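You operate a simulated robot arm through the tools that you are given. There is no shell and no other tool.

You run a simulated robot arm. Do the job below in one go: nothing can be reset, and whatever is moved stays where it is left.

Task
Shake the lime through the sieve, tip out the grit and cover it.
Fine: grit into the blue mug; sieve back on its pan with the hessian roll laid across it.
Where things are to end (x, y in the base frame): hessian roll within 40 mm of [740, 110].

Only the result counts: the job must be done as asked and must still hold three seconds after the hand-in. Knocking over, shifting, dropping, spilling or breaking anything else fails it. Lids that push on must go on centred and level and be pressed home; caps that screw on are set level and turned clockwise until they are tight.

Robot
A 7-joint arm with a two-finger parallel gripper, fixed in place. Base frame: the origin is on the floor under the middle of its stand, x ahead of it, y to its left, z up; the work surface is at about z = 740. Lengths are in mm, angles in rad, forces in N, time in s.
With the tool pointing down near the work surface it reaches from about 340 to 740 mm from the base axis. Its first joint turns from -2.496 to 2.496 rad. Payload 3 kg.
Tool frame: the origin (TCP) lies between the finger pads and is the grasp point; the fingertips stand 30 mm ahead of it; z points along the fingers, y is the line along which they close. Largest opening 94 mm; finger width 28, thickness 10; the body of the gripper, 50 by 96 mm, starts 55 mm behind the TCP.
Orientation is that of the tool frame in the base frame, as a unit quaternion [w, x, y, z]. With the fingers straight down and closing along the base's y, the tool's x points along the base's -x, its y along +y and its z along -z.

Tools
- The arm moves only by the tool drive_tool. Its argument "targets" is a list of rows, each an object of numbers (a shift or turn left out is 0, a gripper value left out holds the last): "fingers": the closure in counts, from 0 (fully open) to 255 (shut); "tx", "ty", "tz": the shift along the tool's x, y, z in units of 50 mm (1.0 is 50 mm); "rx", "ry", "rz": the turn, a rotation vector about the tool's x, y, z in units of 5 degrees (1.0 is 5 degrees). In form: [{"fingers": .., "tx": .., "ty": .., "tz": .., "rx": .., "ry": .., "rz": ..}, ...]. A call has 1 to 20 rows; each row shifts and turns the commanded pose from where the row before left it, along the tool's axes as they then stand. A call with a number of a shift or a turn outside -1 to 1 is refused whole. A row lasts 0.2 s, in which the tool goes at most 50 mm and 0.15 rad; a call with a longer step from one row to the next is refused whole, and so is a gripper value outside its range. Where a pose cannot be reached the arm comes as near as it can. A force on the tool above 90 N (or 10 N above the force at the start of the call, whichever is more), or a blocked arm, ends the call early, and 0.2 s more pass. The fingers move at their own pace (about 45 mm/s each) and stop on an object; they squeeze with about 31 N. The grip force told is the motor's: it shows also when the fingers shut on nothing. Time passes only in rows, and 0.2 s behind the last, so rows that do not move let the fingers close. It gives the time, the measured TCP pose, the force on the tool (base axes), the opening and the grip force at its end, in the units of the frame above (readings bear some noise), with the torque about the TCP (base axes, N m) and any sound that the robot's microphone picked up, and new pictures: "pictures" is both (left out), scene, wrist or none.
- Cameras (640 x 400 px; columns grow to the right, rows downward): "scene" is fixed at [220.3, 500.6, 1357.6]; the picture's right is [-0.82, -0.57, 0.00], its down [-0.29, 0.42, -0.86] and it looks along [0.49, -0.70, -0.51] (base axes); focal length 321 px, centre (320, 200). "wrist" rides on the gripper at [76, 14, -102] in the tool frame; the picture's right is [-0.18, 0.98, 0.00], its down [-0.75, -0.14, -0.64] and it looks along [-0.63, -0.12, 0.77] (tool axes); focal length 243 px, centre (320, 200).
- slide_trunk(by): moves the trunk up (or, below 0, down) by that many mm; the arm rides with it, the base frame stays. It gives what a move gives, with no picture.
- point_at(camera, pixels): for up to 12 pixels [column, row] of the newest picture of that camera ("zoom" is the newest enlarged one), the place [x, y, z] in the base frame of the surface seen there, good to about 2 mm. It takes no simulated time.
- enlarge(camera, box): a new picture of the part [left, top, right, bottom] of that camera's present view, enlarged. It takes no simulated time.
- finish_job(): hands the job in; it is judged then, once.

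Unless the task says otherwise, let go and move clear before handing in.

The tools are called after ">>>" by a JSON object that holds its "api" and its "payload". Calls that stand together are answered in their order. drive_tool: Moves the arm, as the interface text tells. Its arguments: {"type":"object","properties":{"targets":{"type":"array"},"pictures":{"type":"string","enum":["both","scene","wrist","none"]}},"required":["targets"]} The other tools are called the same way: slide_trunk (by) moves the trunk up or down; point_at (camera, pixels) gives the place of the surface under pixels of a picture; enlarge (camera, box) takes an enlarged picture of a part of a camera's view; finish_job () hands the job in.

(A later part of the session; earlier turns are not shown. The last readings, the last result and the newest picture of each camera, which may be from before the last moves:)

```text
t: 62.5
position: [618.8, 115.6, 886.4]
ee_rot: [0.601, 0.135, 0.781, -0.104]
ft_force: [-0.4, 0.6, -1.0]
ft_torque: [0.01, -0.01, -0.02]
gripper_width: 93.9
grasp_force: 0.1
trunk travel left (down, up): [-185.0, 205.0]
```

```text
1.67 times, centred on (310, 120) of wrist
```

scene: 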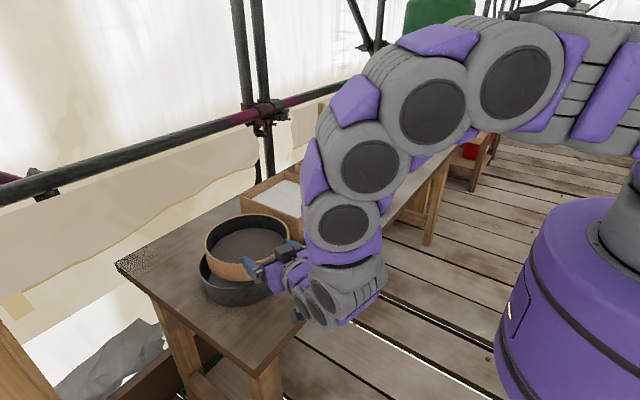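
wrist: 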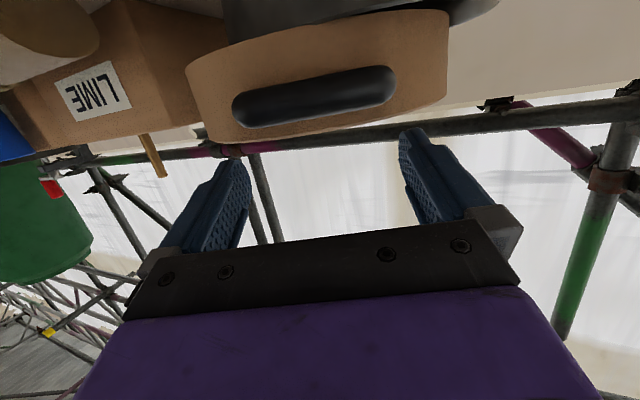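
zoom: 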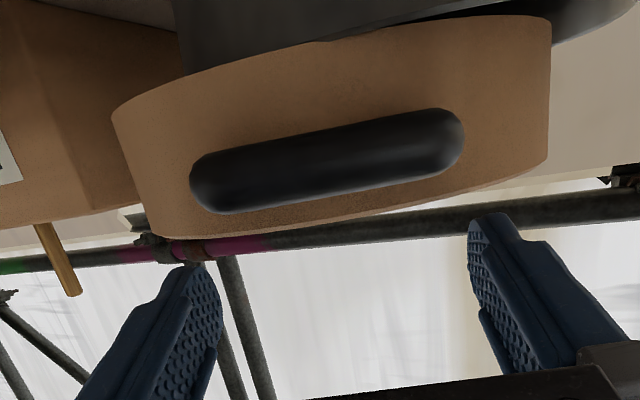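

The bar shows from (232,107) to (398,85) in the wrist view, between the two fingers. I'll measure its ends to fix lateral alignment and yaw.

>>> {"api": "point_at", "payload": {"camera": "wrist", "pixels": [[236, 110], [250, 105], [270, 103], [290, 101], [315, 97], [340, 93], [360, 90], [380, 87], [393, 86], [315, 108], [240, 100], [390, 75]]}}

>>> {"api": "point_at", "payload": {"camera": "scene", "pixels": [[205, 249], [212, 258], [225, 264], [220, 222], [208, 235], [245, 214], [260, 214], [230, 218], [215, 227], [260, 270], [250, 262], [206, 243]]}}

```text
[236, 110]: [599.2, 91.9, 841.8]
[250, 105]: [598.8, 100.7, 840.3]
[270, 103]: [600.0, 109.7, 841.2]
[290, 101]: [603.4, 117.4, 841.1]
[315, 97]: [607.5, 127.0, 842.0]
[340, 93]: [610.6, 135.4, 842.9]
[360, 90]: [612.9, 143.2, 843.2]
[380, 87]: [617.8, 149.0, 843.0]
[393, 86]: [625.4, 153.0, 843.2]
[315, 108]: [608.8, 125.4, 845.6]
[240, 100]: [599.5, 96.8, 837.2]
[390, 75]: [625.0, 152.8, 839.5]
```

```text
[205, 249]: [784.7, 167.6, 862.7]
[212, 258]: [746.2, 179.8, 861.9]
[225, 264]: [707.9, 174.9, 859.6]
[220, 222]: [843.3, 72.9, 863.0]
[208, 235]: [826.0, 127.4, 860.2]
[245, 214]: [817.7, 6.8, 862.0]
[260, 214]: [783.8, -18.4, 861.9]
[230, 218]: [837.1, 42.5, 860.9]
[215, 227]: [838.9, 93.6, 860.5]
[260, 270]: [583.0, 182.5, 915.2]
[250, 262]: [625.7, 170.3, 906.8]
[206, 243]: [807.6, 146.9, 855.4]
```

Fitting the bar gives a handle centre of (614,122), yaw −21°, so the tool needs about 4.7 mm more to the left and a small yaw. I'll correct that and descend part-way.

>>> {"api": "drive_tool", "payload": {"targets": [{"rx": 0.3, "ty": 0.094}, {"tz": 0.065, "tx": 0.241}, {"tz": 0.065, "tx": 0.241}, {}, {}]}}

>>> {"api": "enlarge", "payload": {"camera": "wrist", "box": [150, 0, 470, 240]}}

>>> {"api": "point_at", "payload": {"camera": "wrist", "pixels": [[270, 130], [290, 130], [315, 128], [340, 125], [360, 125], [300, 140], [235, 140], [395, 125]]}}

```text
t: 63.7
position: [620.2, 119.7, 863.0]
ee_rot: [0.599, 0.142, 0.78, -0.114]
ft_force: [-0.6, 0.1, 0.3]
ft_torque: [0.01, 0.01, 0.0]
gripper_width: 94.2
grasp_force: 0.1
trunk travel left (down, up): [-185.0, 205.0]
```

scene: 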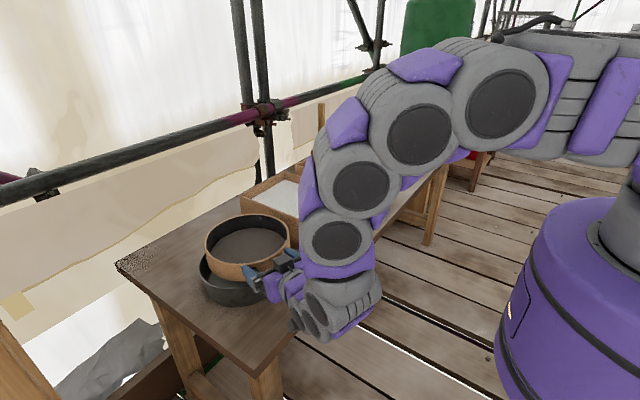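
wrist: 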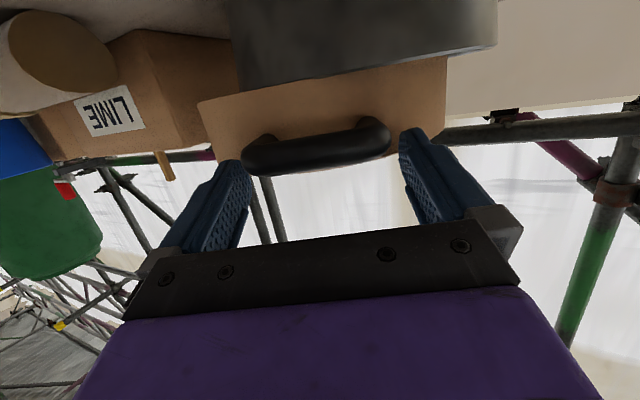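

```text
1.67 times, centred on (310, 120) of wrist
```

zoom: 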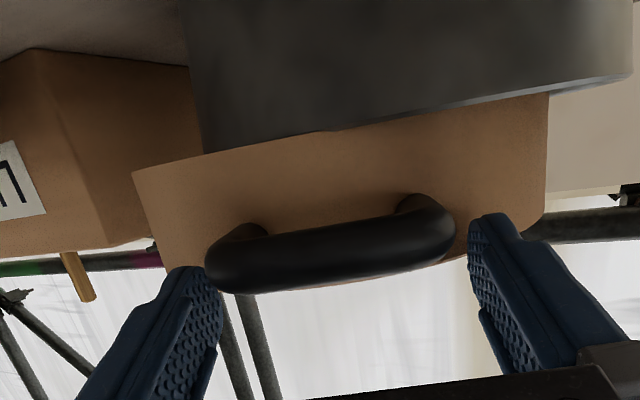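

```text
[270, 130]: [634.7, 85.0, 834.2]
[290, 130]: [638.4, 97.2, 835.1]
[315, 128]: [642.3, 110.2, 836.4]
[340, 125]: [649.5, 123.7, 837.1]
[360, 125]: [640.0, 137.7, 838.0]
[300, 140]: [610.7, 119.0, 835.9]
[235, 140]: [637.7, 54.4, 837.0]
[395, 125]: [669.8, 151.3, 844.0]
```

The handle sits between the two fingers, offset only about 1.5 mm. I'll correct that and descend the remaining 20 mm.

>>> {"api": "drive_tool", "payload": {"targets": [{"ty": 0.03}, {"tz": 0.052, "tx": 0.193}, {"tz": 0.052, "tx": 0.193}, {}, {}]}}

>>> {"api": "enlarge", "payload": {"camera": "wrist", "box": [150, 0, 470, 240]}}

>>> {"api": "enlarge", "payload": {"camera": "scene", "box": [225, 230, 305, 290]}}

```text
t: 64.9
position: [620.6, 119.9, 843.6]
ee_rot: [0.599, 0.141, 0.78, -0.113]
ft_force: [-0.5, 0.6, 0.4]
ft_torque: [0.0, 0.01, 0.02]
gripper_width: 93.7
grasp_force: 0.1
trunk travel left (down, up): [-185.0, 205.0]
```

scene: 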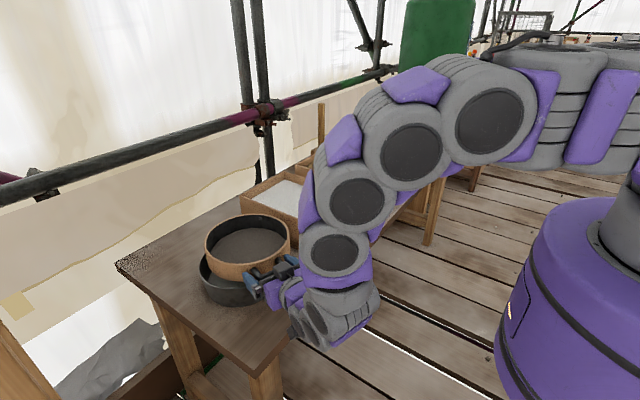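
wrist: 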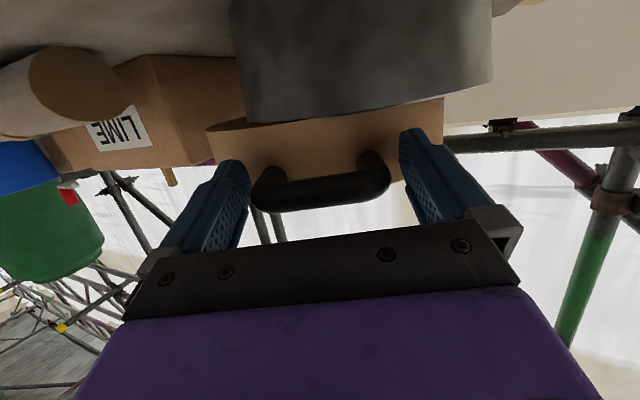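

```text
1.67 times, centred on (310, 120) of wrist
```

zoom: 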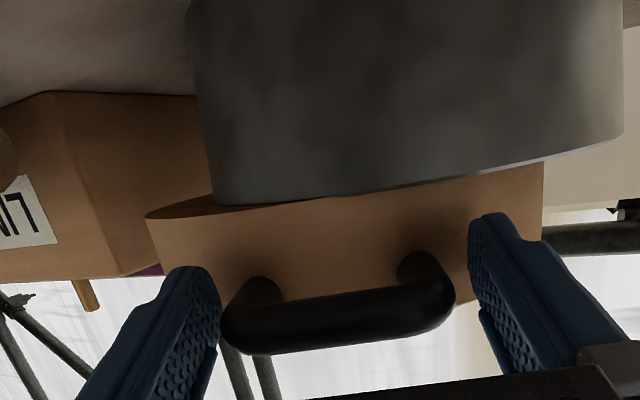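

```text
6.67 times, centred on (265, 260) of scene
```

zoom: 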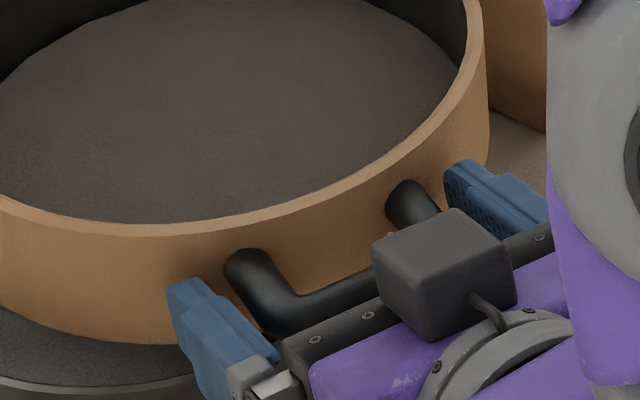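

The bar projects at (320,195) in the wrist view, exactly where a centred grasp should be, and nothing is touching. I'll close on both legs.

>>> {"api": "drive_tool", "payload": {"targets": [{"fingers": 255}, {"fingers": 255}, {"fingers": 255}, {"fingers": 255}]}}

>>> {"api": "enlarge", "payload": {"camera": "scene", "box": [180, 200, 340, 320]}}

```text
t: 65.9
position: [621.4, 120.6, 844.0]
ee_rot: [0.599, 0.142, 0.78, -0.114]
ft_force: [-0.4, 0.1, 0.1]
ft_torque: [-0.04, -0.02, 0.02]
gripper_width: 75.6
grasp_force: 30.9
trunk travel left (down, up): [-185.0, 205.0]
```

scene: 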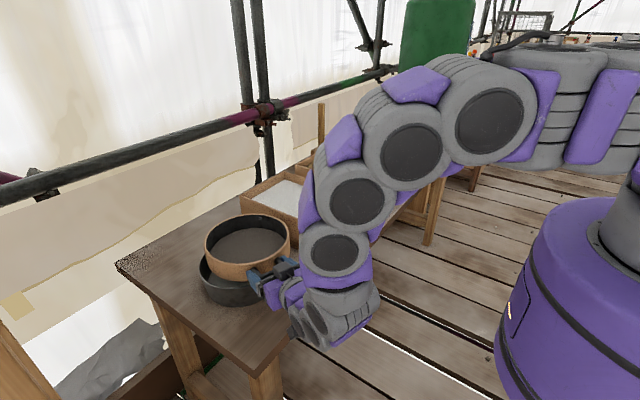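
wrist: 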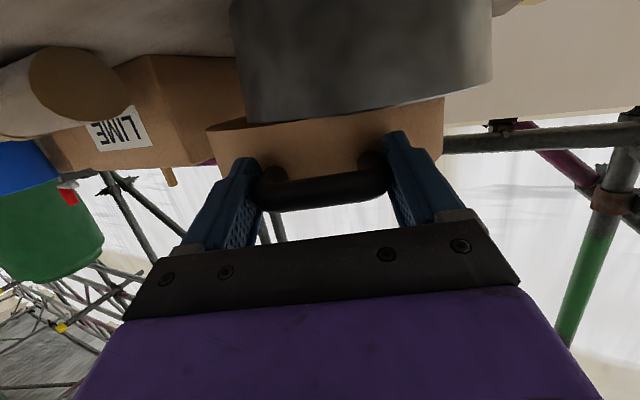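

```text
3.33 times, centred on (260, 260) of scene
```

zoom: 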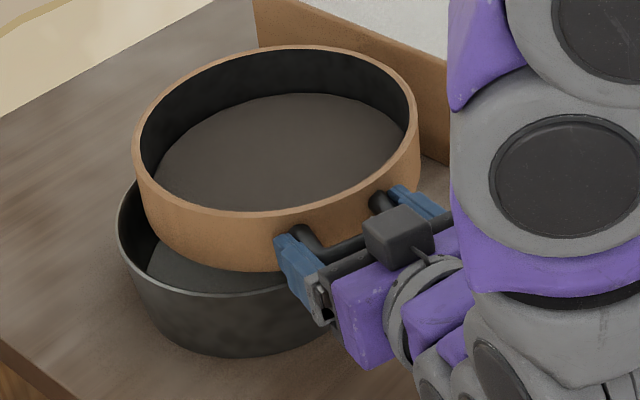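

Both legs are gripped at 75.6 mm and 31 N with no side load. I'll lift 10 mm and check level.

>>> {"api": "drive_tool", "payload": {"targets": [{"tx": -0.05, "tz": -0.013}, {"tx": -0.05, "tz": -0.013}, {"tx": -0.05, "tz": -0.013}, {"tx": -0.05, "tz": -0.013}, {}, {}]}}

>>> {"api": "enlarge", "payload": {"camera": "scene", "box": [180, 200, 340, 320]}}

>>> {"api": "point_at", "payload": {"camera": "zoom", "pixels": [[250, 170], [320, 150], [200, 180], [300, 190], [270, 120], [360, 130], [240, 190], [330, 110], [138, 150], [170, 100], [250, 213], [410, 110]]}}

```text
t: 67.3
position: [620.0, 121.8, 853.7]
ee_rot: [0.598, 0.142, 0.781, -0.113]
ft_force: [-0.2, 0.4, -3.3]
ft_torque: [0.11, 0.25, -0.01]
gripper_width: 75.3
grasp_force: 31.4
trunk travel left (down, up): [-185.0, 205.0]
```

scene: 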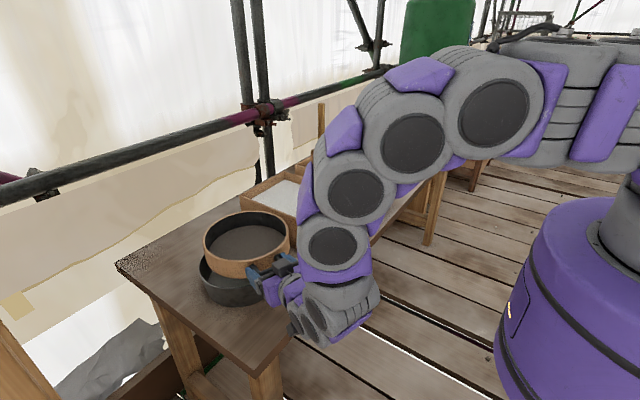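
wrist: 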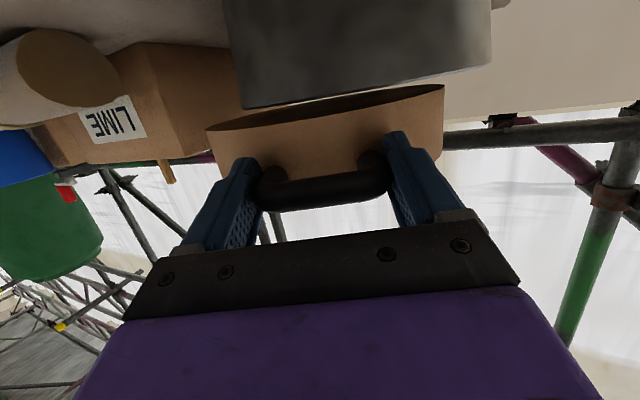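

```text
3.33 times, centred on (260, 260) of scene
```

zoom: 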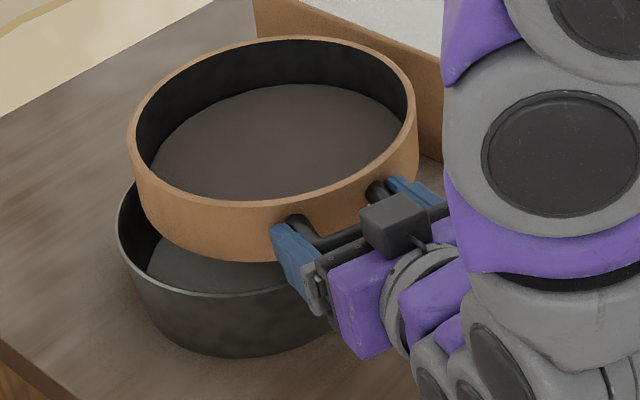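

```text
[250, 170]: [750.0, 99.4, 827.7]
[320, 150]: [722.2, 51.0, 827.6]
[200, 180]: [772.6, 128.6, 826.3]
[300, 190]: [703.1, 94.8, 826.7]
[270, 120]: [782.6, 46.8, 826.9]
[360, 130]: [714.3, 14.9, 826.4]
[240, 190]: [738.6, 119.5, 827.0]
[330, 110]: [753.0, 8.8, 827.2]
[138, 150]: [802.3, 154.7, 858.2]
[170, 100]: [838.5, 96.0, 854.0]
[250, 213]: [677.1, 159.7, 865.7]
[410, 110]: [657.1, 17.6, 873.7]
```

The sieve is level (grit at 826–828 everywhere) and firmly held, at 3.3 N and 0.27 Nm. I'll raise it well clear of everything and turn the tool yaw to about −32°, ready to go to the mug.

>>> {"api": "drive_tool", "payload": {"targets": [{"tx": -0.3, "tz": -0.08}, {"tx": -0.5, "tz": -0.135}, {"tx": -0.6, "tz": -0.16}, {"tx": -0.6, "tz": -0.16}, {"tx": -0.5, "tz": -0.135}, {"tx": -0.3, "tz": -0.08}, {"rx": 0.53, "rz": 0.14}, {"rx": 0.53, "rz": 0.14}, {"rx": 0.53, "rz": 0.14}, {"rx": 0.53, "rz": 0.14}, {}, {}]}}

>>> {"api": "enlarge", "payload": {"camera": "scene", "box": [180, 150, 400, 320]}}

```text
t: 69.9
position: [620.9, 122.6, 999.5]
ee_rot: [0.584, 0.216, 0.763, -0.171]
ft_force: [1.1, 0.2, -1.9]
ft_torque: [0.15, 0.26, -0.02]
gripper_width: 74.8
grasp_force: 31.0
trunk travel left (down, up): [-185.0, 205.0]
```

scene: 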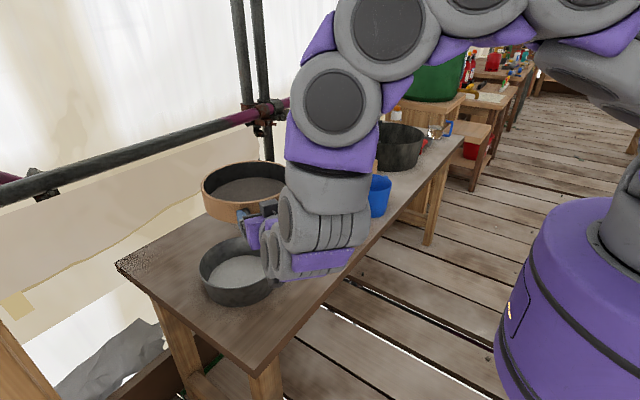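
wrist: 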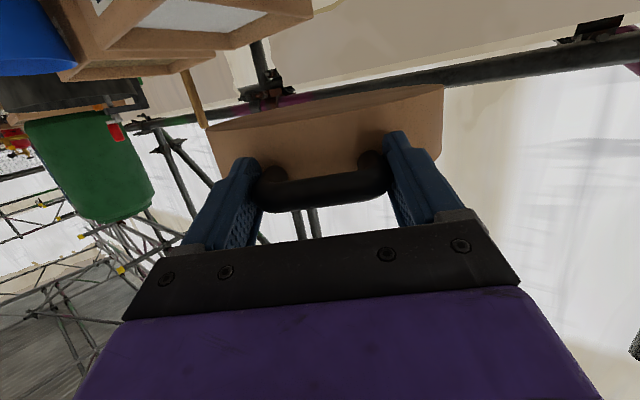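

```text
2.35 times, centred on (290, 235) of scene
```

zoom: 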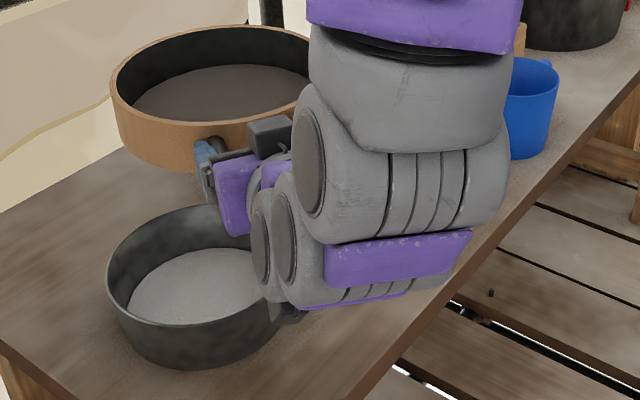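

The pan below shows clean white lime and the sieve is carried level with its grit. I'll swing toward the mug along an arc and pause to re-measure the mug.

>>> {"api": "drive_tool", "payload": {"targets": [{"tz": 0.185, "tx": -0.05, "ty": -0.37}, {"tz": 0.37, "tx": -0.099, "ty": -0.739}, {"tz": 0.37, "tx": -0.099, "ty": -0.739}, {"tz": 0.37, "tx": -0.099, "ty": -0.739}, {"tz": 0.37, "tx": -0.099, "ty": -0.739}, {"tz": 0.37, "tx": -0.099, "ty": -0.739}, {"tz": 0.37, "tx": -0.099, "ty": -0.739}, {"tz": 0.185, "tx": -0.05, "ty": -0.37}, {}, {}]}}

>>> {"api": "enlarge", "payload": {"camera": "scene", "box": [280, 130, 440, 250]}}

```text
t: 72.1
position: [599.7, -166.4, 999.0]
ee_rot: [0.585, 0.216, 0.762, -0.171]
ft_force: [0.4, -0.3, -2.4]
ft_torque: [0.12, 0.22, 0.02]
gripper_width: 75.1
grasp_force: 31.4
trunk travel left (down, up): [-185.0, 205.0]
```

scene: 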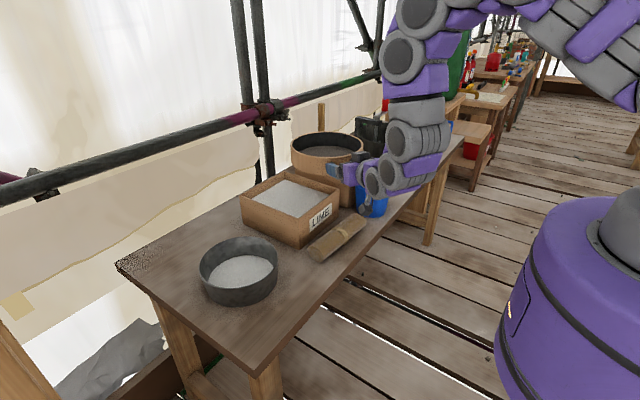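
wrist: 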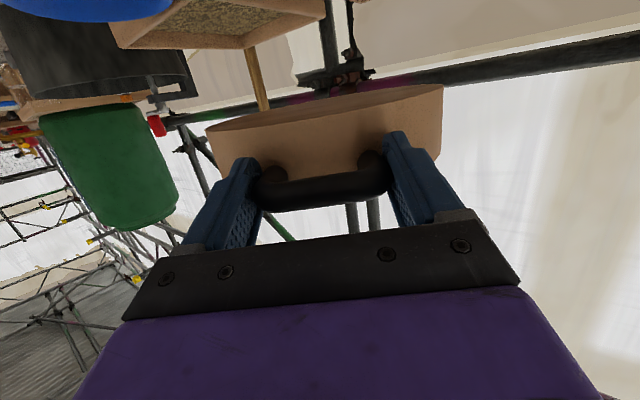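

```text
3.33 times, centred on (360, 190) of scene
```

zoom: 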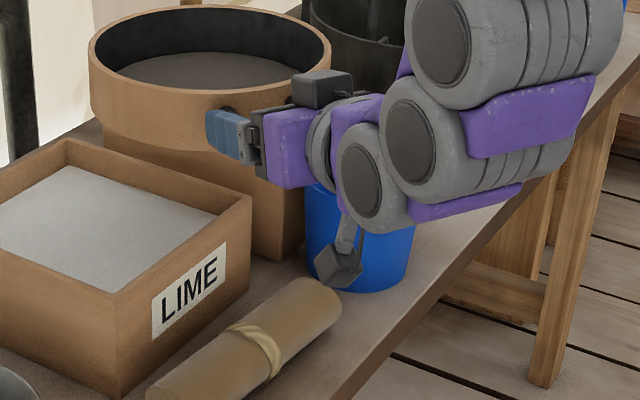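

The pan and mug are undisturbed; the earlier points put the mug centre at (623.5,−393) with an outer radius of about 58. I'll move the level sieve to the far right of the mug so its left lip lies over the mug centre.

>>> {"api": "drive_tool", "payload": {"targets": [{"tz": 0.023, "tx": 0.015, "ty": -0.405}, {"tz": 0.046, "tx": 0.029, "ty": -0.811}, {"tz": 0.046, "tx": 0.029, "ty": -0.811}, {"tz": 0.046, "tx": 0.029, "ty": -0.811}, {"tz": 0.046, "tx": 0.029, "ty": -0.811}, {"tz": 0.046, "tx": 0.029, "ty": -0.811}, {"tz": 0.046, "tx": 0.029, "ty": -0.811}, {"tz": 0.023, "tx": 0.015, "ty": -0.405}, {}, {}]}}

>>> {"api": "enlarge", "payload": {"camera": "scene", "box": [320, 120, 460, 225]}}

>>> {"api": "point_at", "payload": {"camera": "scene", "pixels": [[200, 262], [202, 275], [212, 287], [235, 292], [255, 288], [270, 278], [278, 262], [270, 245], [250, 238], [225, 241], [208, 251], [240, 270]]}}

```text
t: 74.3
position: [455.1, -418.4, 991.6]
ee_rot: [0.586, 0.216, 0.763, -0.169]
ft_force: [-0.7, -1.0, -1.8]
ft_torque: [0.14, 0.21, -0.01]
gripper_width: 75.1
grasp_force: 30.5
trunk travel left (down, up): [-185.0, 205.0]
```

scene: 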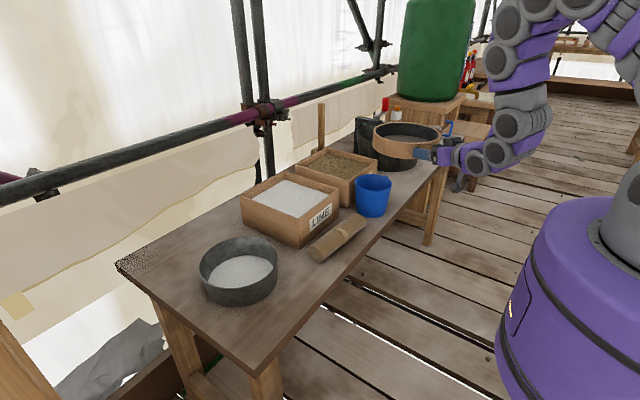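
wrist: 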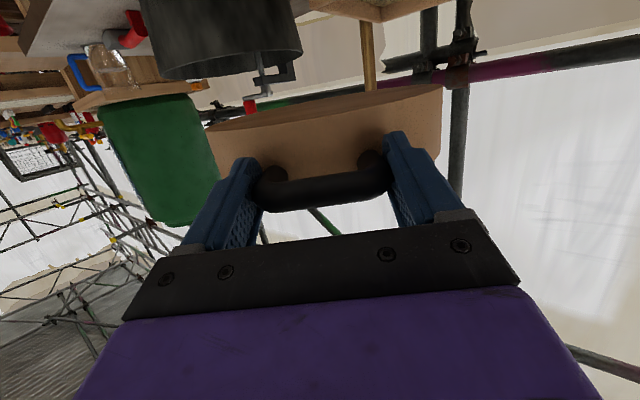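

```text
3.81 times, centred on (390, 172) of scene
```

zoom: 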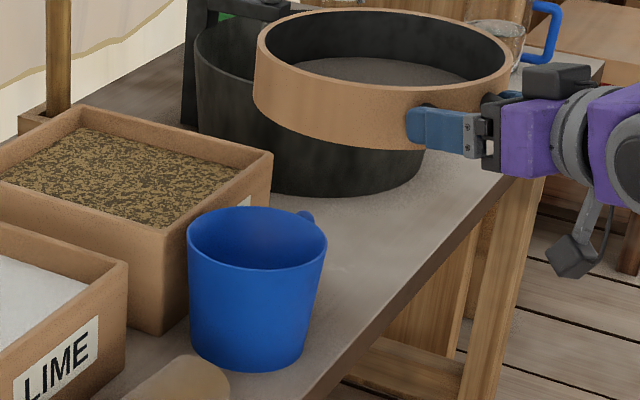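

```text
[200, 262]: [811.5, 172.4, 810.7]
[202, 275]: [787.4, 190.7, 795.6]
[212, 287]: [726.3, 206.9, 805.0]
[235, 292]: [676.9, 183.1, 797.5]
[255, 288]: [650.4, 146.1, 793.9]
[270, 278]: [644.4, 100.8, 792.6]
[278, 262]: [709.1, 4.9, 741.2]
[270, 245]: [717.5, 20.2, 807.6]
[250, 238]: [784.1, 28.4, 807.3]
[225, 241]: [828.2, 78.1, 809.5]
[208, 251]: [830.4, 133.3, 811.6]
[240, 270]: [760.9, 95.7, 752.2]
```

Everything is clear: the mug is fully visible in the scene view, and the pan centre measures about (739.5,110.5). I'll re-measure the mug rim and the sieve's lip before tipping.

>>> {"api": "point_at", "payload": {"camera": "zoom", "pixels": [[190, 235], [325, 240], [257, 210], [230, 212], [290, 215], [200, 255], [257, 266], [310, 258], [225, 265], [255, 300], [195, 222], [318, 228]]}}

>>> {"api": "point_at", "payload": {"camera": "scene", "pixels": [[375, 132], [377, 140], [390, 150], [400, 126], [420, 127], [438, 138], [410, 146], [400, 140], [420, 143], [385, 128], [430, 131], [405, 153]]}}

```text
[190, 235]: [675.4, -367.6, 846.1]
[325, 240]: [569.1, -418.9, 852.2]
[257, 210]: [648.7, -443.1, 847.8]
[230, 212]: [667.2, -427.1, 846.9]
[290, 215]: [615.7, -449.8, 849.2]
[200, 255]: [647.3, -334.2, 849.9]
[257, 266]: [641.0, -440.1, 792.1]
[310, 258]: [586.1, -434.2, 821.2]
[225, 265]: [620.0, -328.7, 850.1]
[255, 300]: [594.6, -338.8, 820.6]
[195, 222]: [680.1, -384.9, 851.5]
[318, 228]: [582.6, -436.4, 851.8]
```

```text
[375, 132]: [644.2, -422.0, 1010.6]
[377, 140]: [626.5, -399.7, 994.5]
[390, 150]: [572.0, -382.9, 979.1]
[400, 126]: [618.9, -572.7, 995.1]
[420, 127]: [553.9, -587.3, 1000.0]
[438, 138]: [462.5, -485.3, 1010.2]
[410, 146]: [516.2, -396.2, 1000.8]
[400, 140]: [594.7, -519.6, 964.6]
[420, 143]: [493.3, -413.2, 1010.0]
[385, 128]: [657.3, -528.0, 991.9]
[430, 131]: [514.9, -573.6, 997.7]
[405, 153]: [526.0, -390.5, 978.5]
```

The mug centre refines to (621.5,−390), radius 60, and the sieve is level with its left lip about 8 mm short of it. I'll make that correction, lower slightly, and begin rolling left-side-down to 30°, keeping the lip over the mug.

>>> {"api": "drive_tool", "payload": {"targets": [{"ty": 0.154, "tx": 0.212, "tz": 0.02}, {}, {"rx": 0.258, "rz": -0.967}, {"rx": 0.258, "rz": -0.967}, {"rx": 0.258, "rz": -0.967}, {"rx": 0.258, "rz": -0.967}, {"ty": 0.037, "tx": -0.013, "tz": -0.0035, "rx": 0.258, "rz": -0.967}, {"ty": 0.05, "tx": -0.0225, "tz": -0.006, "rx": 0.258, "rz": -0.967}, {}, {}]}}

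>>> {"api": "enlarge", "payload": {"camera": "scene", "box": [320, 110, 460, 225]}}

```text
t: 76.5
position: [461.4, -406.4, 977.2]
ee_rot: [0.508, 0.057, 0.78, -0.362]
ft_force: [-0.3, -0.1, -2.7]
ft_torque: [0.14, 0.18, 0.0]
gripper_width: 75.0
grasp_force: 30.5
trunk travel left (down, up): [-185.0, 205.0]
```

scene: 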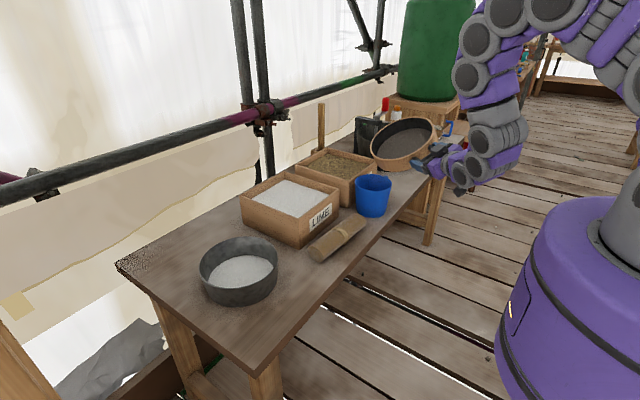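
wrist: 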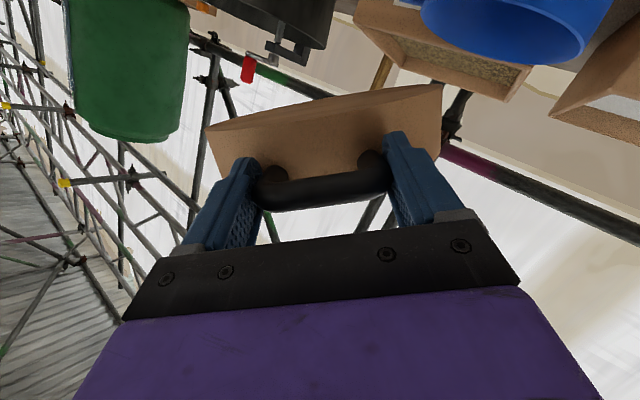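

```text
3.48 times, centred on (390, 168) of scene
```

zoom: 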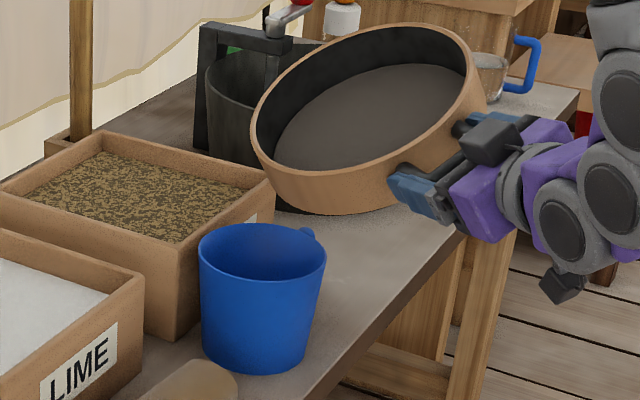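

The sieve is tilted 30° with the grit still in it. I'll verify where the lip really is relative to the mug.

>>> {"api": "point_at", "payload": {"camera": "zoom", "pixels": [[255, 130], [258, 150], [268, 170], [285, 180], [310, 178], [340, 170], [260, 110], [290, 75], [330, 140], [400, 110], [350, 200], [420, 30]]}}

```text
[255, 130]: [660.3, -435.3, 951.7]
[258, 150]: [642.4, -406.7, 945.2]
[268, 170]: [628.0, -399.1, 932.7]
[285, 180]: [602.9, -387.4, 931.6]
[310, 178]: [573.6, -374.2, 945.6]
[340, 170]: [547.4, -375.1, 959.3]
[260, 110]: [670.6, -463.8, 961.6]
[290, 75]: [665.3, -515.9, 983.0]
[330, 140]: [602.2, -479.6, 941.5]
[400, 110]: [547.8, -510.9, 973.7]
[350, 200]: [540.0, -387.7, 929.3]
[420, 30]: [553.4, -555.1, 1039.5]
```

At 30° the lip is near (611,−385), about 10 mm short of the mug centre along the tool direction. I'll add that shift and roll on to 60°.

>>> {"api": "drive_tool", "payload": {"targets": [{"tz": 0.155, "tx": -0.041}, {"ty": 0.061, "tx": -0.034, "tz": -0.0091, "rx": 0.258, "rz": -0.967}, {"ty": 0.0698, "tx": -0.0472, "tz": -0.0126, "rx": 0.258, "rz": -0.967}, {"ty": 0.0761, "tx": -0.0617, "tz": -0.0165, "rx": 0.258, "rz": -0.967}, {"ty": 0.0796, "tx": -0.0768, "tz": -0.0205, "rx": 0.258, "rz": -0.967}, {"ty": 0.0805, "tx": -0.0926, "tz": -0.0247, "rx": 0.258, "rz": -0.967}, {"ty": 0.0785, "tx": -0.1081, "tz": -0.0289, "rx": 0.258, "rz": -0.967}, {}, {}]}}

>>> {"api": "enlarge", "payload": {"camera": "scene", "box": [320, 100, 460, 225]}}

```text
t: 78.5
position: [485.7, -383.2, 976.4]
ee_rot: [0.396, -0.105, 0.744, -0.528]
ft_force: [1.3, 0.0, -2.0]
ft_torque: [0.19, 0.23, -0.03]
gripper_width: 75.1
grasp_force: 30.8
trunk travel left (down, up): [-185.0, 205.0]
```

scene: 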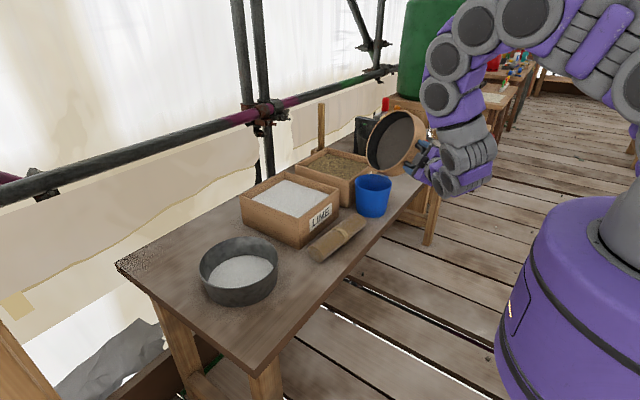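
wrist: 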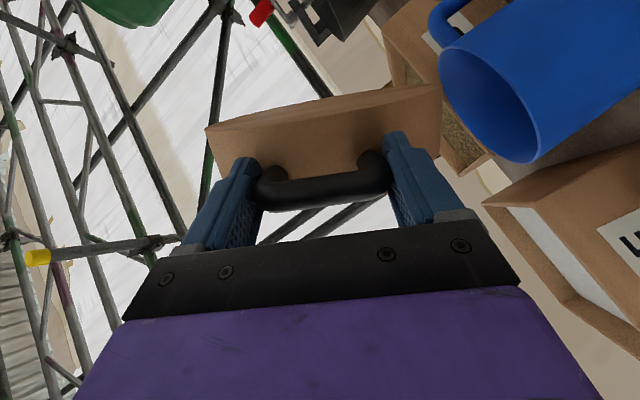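

```text
3.20 times, centred on (390, 162) of scene
```

zoom: 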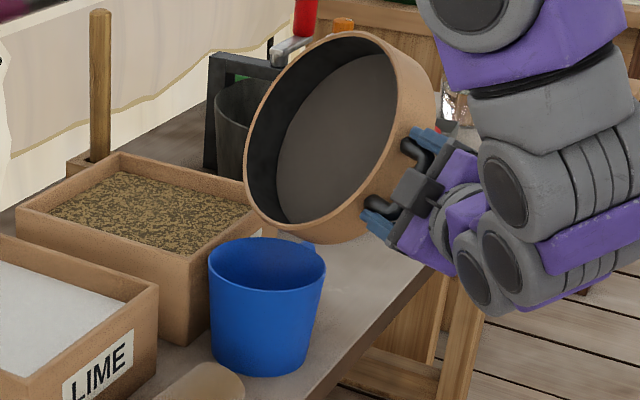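

At 60° the grit hasn't moved yet. I'll check the lip's actual position again before going steeper.

>>> {"api": "point_at", "payload": {"camera": "zoom", "pixels": [[247, 180], [255, 205], [268, 218], [285, 227], [305, 228], [330, 215], [250, 140], [300, 236], [350, 185], [330, 150], [375, 130], [270, 90]]}}

```text
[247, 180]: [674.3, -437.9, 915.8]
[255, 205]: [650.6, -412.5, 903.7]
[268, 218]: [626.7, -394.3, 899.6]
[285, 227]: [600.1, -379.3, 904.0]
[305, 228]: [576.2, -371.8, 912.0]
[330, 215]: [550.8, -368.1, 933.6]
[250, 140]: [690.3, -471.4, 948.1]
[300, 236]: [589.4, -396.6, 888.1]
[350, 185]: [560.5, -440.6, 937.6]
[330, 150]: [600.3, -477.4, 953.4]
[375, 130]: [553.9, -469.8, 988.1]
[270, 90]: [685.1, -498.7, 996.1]
```

The lip's lowest point is at (626,−394,900), directly over the mug centre. I'll roll on to 90°, still tracking the lip.

>>> {"api": "drive_tool", "payload": {"targets": [{"ty": 0.0736, "tx": -0.123, "tz": -0.0329, "rx": 0.258, "rz": -0.967}, {"ty": 0.0661, "tx": -0.1368, "tz": -0.0366, "rx": 0.258, "rz": -0.967}, {"ty": 0.0564, "tx": -0.1494, "tz": -0.04, "rx": 0.258, "rz": -0.967}, {"ty": 0.0445, "tx": -0.1601, "tz": -0.0428, "rx": 0.258, "rz": -0.967}, {"ty": 0.0308, "tx": -0.1684, "tz": -0.045, "rx": 0.258, "rz": -0.967}, {"ty": 0.0158, "tx": -0.1746, "tz": -0.0467, "rx": 0.258, "rz": -0.967}, {}, {}]}}

>>> {"api": "enlarge", "payload": {"camera": "scene", "box": [320, 100, 460, 225]}}

```text
t: 80.3
position: [513.0, -341.2, 976.1]
ee_rot: [-0.259, 0.261, -0.656, 0.659]
ft_force: [0.7, -0.4, -2.0]
ft_torque: [0.19, 0.21, -0.02]
gripper_width: 74.8
grasp_force: 31.1
trunk travel left (down, up): [-185.0, 205.0]
```

scene: 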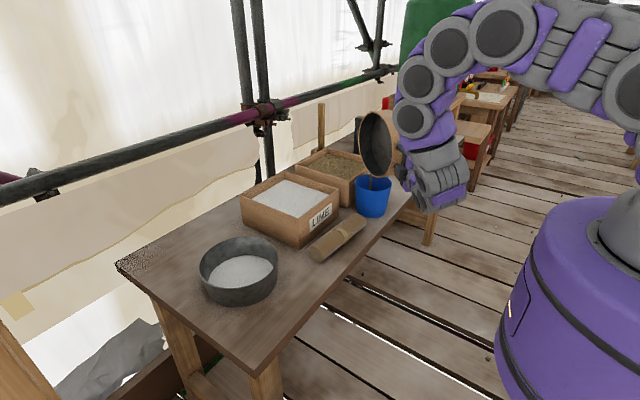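
wrist: 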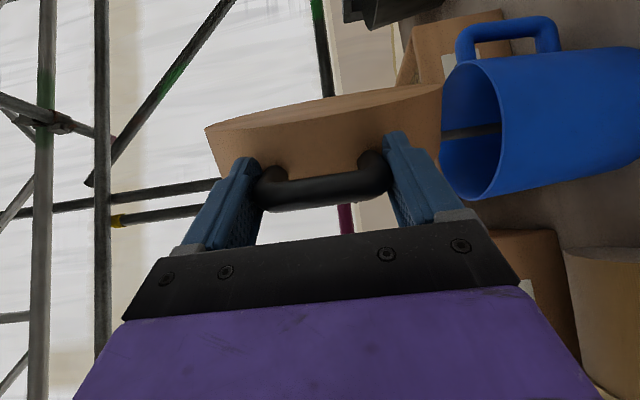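

```text
3.20 times, centred on (390, 162) of scene
```

zoom: 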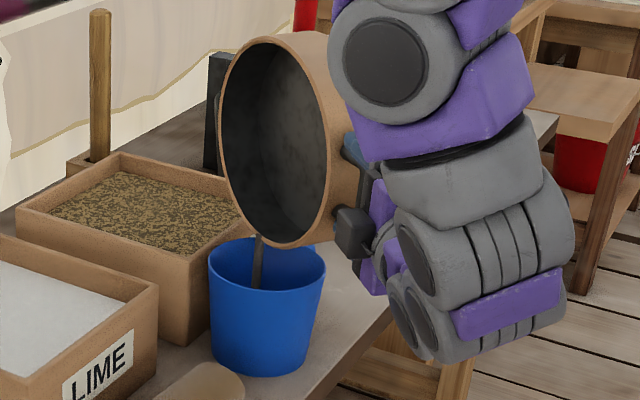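

Grit is now pouring in a dark stream at zoom (258,260), straight into the mug. I'll hold here to let it run out.

>>> {"api": "drive_tool", "payload": {"targets": [{}, {}, {}, {}, {}, {}, {}, {}, {}, {}]}}

>>> {"api": "enlarge", "payload": {"camera": "scene", "box": [320, 100, 460, 225]}}

```text
t: 82.5
position: [513.5, -342.6, 977.2]
ee_rot: [-0.259, 0.261, -0.656, 0.659]
ft_force: [0.2, 0.6, -2.5]
ft_torque: [0.18, 0.19, -0.02]
gripper_width: 75.0
grasp_force: 30.8
trunk travel left (down, up): [-185.0, 205.0]
```

scene: 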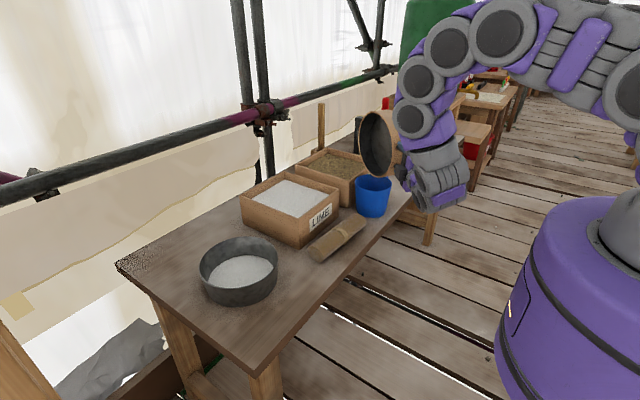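
wrist: 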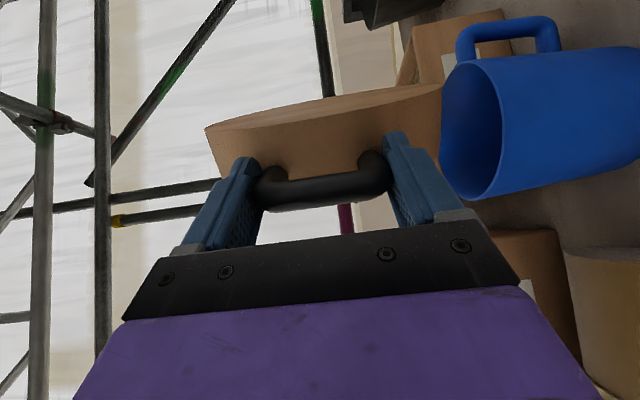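

```text
3.20 times, centred on (390, 162) of scene
```

zoom: 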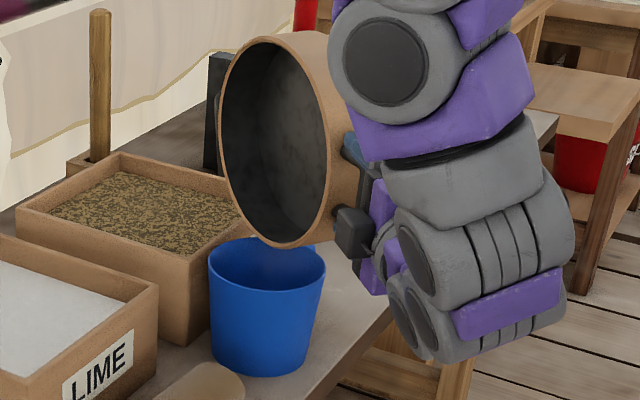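

The stream has stopped and the mesh looks bare. I'll tip 15° further over the mug to shake out any remainder.

>>> {"api": "drive_tool", "payload": {"targets": [{"tx": -0.1779, "tz": -0.0476, "rx": 0.258, "rz": -0.967}, {"ty": -0.0162, "tx": -0.1788, "tz": -0.0478, "rx": 0.258, "rz": -0.967}, {"ty": -0.0323, "tx": -0.1768, "tz": -0.0473, "rx": 0.258, "rz": -0.967}, {}, {}, {}, {}]}}

>>> {"api": "enlarge", "payload": {"camera": "scene", "box": [320, 100, 460, 225]}}

```text
t: 84.1
position: [526.4, -318.2, 976.8]
ee_rot: [-0.181, 0.333, -0.595, 0.708]
ft_force: [-0.4, -0.2, -2.0]
ft_torque: [0.2, 0.21, 0.01]
gripper_width: 75.0
grasp_force: 31.2
trunk travel left (down, up): [-185.0, 205.0]
```

scene: 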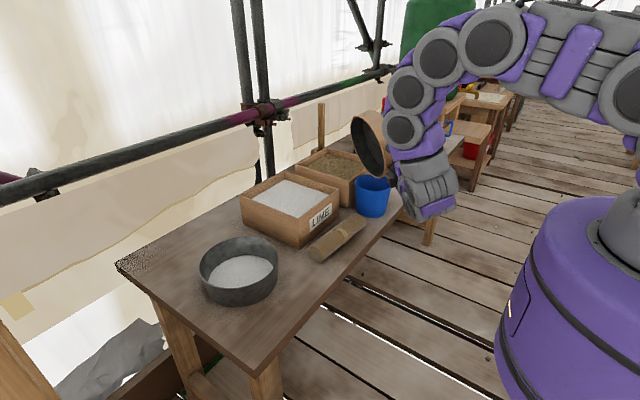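
wrist: 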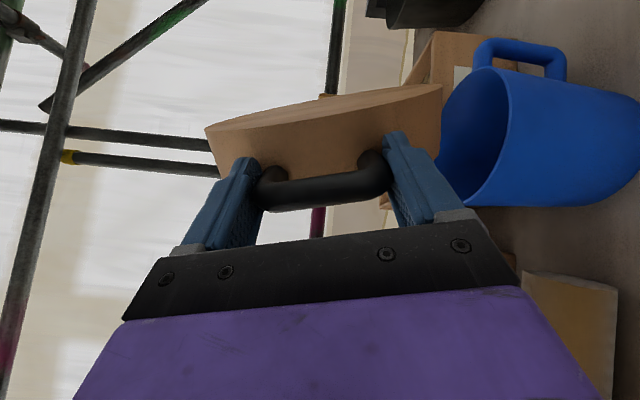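

```text
3.20 times, centred on (390, 162) of scene
```

zoom: 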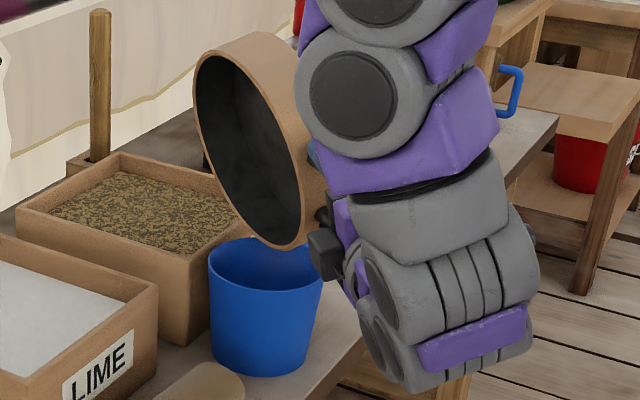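

The sieve is visibly empty and the grit is in the mug. I'll rise 60 mm clear and roll the sieve back toward level.

>>> {"api": "drive_tool", "payload": {"targets": [{"tx": 0.15, "ty": -0.58, "tz": 0.04}, {"tx": 0.15, "ty": -0.58, "tz": 0.04}, {"rx": -0.258, "rz": 0.967}, {"rx": -0.258, "rz": 0.967}, {"rx": -0.258, "rz": 0.967}, {"rx": -0.258, "rz": 0.967}, {"rx": -0.258, "rz": 0.967}, {"rx": -0.258, "rz": 0.967}, {"rx": -0.258, "rz": 0.967}, {"rx": -0.258, "rz": 0.967}, {"rx": -0.258, "rz": 0.967}, {"rx": -0.258, "rz": 0.967}, {"rx": -0.258, "rz": 0.967}, {"rx": -0.258, "rz": 0.967}, {"rx": -0.258, "rz": 0.967}, {"rx": -0.258, "rz": 0.967}, {"rx": -0.258, "rz": 0.967}, {"rx": -0.258, "rz": 0.967}, {"rx": -0.258, "rz": 0.967}, {"rx": -0.258, "rz": 0.967}], "pictures": "none"}}

>>> {"api": "drive_tool", "payload": {"targets": [{"rx": -0.258, "rz": 0.967}, {"rx": -0.258, "rz": 0.967}, {"rx": -0.258, "rz": 0.967}, {}, {}]}}

>>> {"api": "enlarge", "payload": {"camera": "scene", "box": [290, 90, 450, 230]}}

```text
t: 88.3
position: [528.0, -319.1, 1037.7]
ee_rot: [0.551, 0.139, 0.778, -0.268]
ft_force: [0.2, 0.8, -2.5]
ft_torque: [0.18, 0.22, -0.02]
gripper_width: 75.3
grasp_force: 31.0
trunk travel left (down, up): [-185.0, 205.0]
```

```text
t: 89.5
position: [527.5, -317.4, 1038.4]
ee_rot: [0.586, 0.217, 0.762, -0.17]
ft_force: [-0.5, -0.2, -1.9]
ft_torque: [0.14, 0.27, -0.02]
gripper_width: 75.2
grasp_force: 30.8
trunk travel left (down, up): [-185.0, 205.0]
```

scene: 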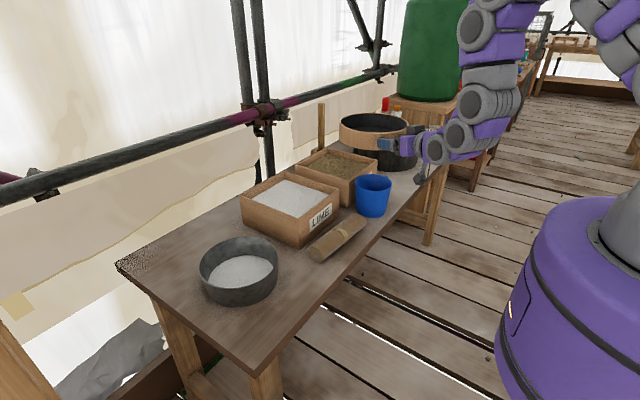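
wrist: 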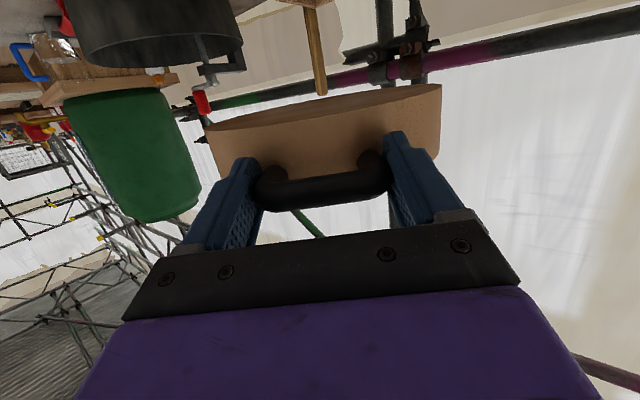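

```text
2.86 times, centred on (370, 160) of scene
```

zoom: 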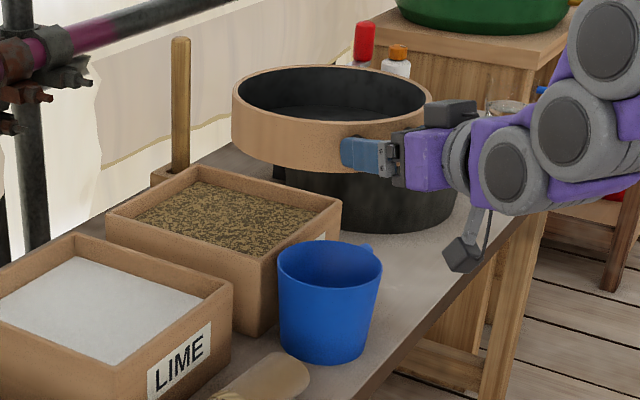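

The emptied sieve is level at (527,−317,1038), and the mug and boxes are untouched. I'll carry it back above the pan and turn the handle back to face −x.

>>> {"api": "drive_tool", "payload": {"targets": [{"tz": -0.046, "tx": 0.012, "ty": 0.417}, {"tz": -0.092, "tx": 0.025, "ty": 0.834}, {"tz": -0.092, "tx": 0.025, "ty": 0.834}, {"tz": -0.092, "tx": 0.025, "ty": 0.834}, {"tz": -0.2, "tx": 0.055, "ty": 0.75}, {"tz": -0.38, "tx": 0.101, "ty": 0.687}, {"tz": -0.38, "tx": 0.101, "ty": 0.687}, {"tz": -0.38, "tx": 0.101, "ty": 0.687}, {"tz": -0.38, "tx": 0.101, "ty": 0.687}, {"tz": -0.38, "tx": 0.101, "ty": 0.687}, {"tz": -0.38, "tx": 0.101, "ty": 0.687}, {"tz": -0.2, "tx": 0.055, "ty": 0.35}, {}, {}], "pictures": "none"}}

>>> {"api": "drive_tool", "payload": {"targets": [{"rx": -0.772, "rz": -0.206}, {"rx": -0.772, "rz": -0.206}, {"rx": -0.772, "rz": -0.206}, {"rx": -0.772, "rz": -0.206}, {"rx": -0.772, "rz": -0.206}, {"rx": -0.772, "rz": -0.206}, {"rx": -0.772, "rz": -0.206}, {"rx": -0.772, "rz": -0.206}, {}, {}]}}

>>> {"api": "enlarge", "payload": {"camera": "scene", "box": [160, 140, 340, 320]}}

```text
t: 92.5
position: [609.8, 110.5, 1032.6]
ee_rot: [0.585, 0.216, 0.763, -0.17]
ft_force: [-0.5, -0.8, -2.0]
ft_torque: [0.15, 0.24, 0.01]
gripper_width: 75.1
grasp_force: 31.1
trunk travel left (down, up): [-185.0, 205.0]
```

```text
t: 94.7
position: [611.0, 111.9, 1034.3]
ee_rot: [0.608, -0.001, 0.794, -0.004]
ft_force: [-0.1, -0.2, -2.3]
ft_torque: [0.06, 0.3, 0.01]
gripper_width: 74.8
grasp_force: 31.3
trunk travel left (down, up): [-185.0, 205.0]
```

scene: 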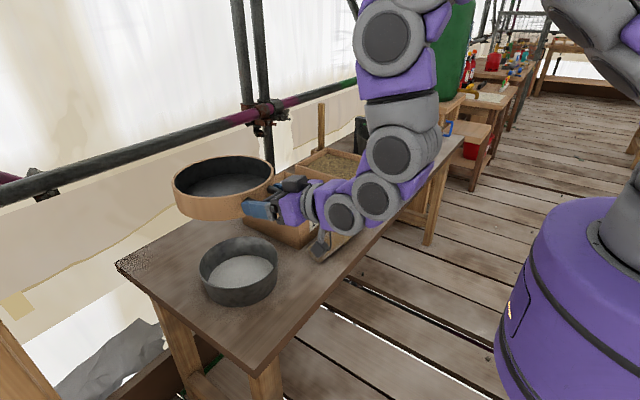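
wrist: 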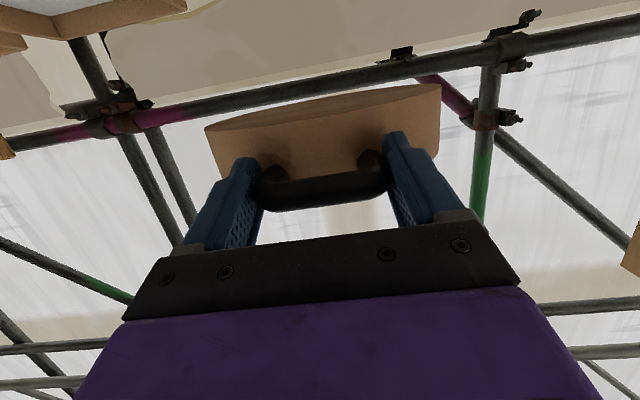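

```text
2.22 times, centred on (250, 230) of scene
```

zoom: 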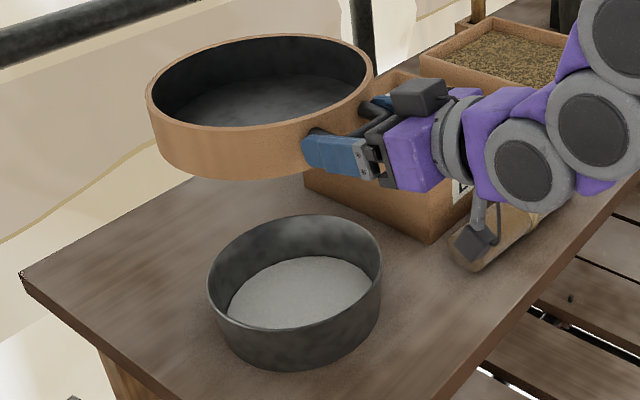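

The sieve hovers above the pan with its handle facing −x again. I'll fit both rims so I can lower it concentrically.

>>> {"api": "point_at", "payload": {"camera": "zoom", "pixels": [[151, 90], [165, 72], [210, 48], [260, 40], [310, 42], [350, 55], [369, 75], [170, 119], [235, 127], [300, 117], [155, 108], [345, 97]]}}

>>> {"api": "point_at", "payload": {"camera": "zoom", "pixels": [[210, 272], [222, 248], [250, 228], [300, 217], [345, 224], [372, 242], [379, 262], [365, 288], [335, 312], [290, 327], [250, 325], [222, 308]]}}

```text
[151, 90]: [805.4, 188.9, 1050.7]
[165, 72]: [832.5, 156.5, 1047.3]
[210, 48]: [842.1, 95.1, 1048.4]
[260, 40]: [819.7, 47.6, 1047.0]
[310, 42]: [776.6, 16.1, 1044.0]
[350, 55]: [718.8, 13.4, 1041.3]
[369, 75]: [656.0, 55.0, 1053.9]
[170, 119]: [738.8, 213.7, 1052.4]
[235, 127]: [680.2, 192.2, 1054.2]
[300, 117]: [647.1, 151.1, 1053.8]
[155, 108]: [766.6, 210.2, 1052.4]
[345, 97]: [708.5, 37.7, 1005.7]
```

```text
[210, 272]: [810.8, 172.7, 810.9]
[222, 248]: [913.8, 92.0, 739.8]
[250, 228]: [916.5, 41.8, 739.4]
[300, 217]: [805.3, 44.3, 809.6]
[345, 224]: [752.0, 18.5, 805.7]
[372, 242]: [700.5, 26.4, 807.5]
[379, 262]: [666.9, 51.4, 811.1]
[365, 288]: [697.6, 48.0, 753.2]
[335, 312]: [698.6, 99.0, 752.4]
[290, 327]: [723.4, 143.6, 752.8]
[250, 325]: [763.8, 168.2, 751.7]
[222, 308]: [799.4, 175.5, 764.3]
```

The sieve centre is (740.3,110.5) against the pan centre (739.5,110.5), so it is concentric within 1 mm. I'll check the mesh for level before descending.

>>> {"api": "point_at", "payload": {"camera": "zoom", "pixels": [[240, 95], [280, 100], [200, 105], [320, 95], [260, 80], [230, 120], [300, 85], [340, 88], [215, 92], [250, 110]]}}

```text
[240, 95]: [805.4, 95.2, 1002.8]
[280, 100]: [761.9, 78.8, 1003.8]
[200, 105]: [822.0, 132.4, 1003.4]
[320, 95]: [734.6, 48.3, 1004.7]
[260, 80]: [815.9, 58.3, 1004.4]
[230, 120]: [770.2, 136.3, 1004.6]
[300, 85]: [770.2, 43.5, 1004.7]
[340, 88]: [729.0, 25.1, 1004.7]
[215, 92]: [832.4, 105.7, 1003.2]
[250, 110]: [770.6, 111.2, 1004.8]
```

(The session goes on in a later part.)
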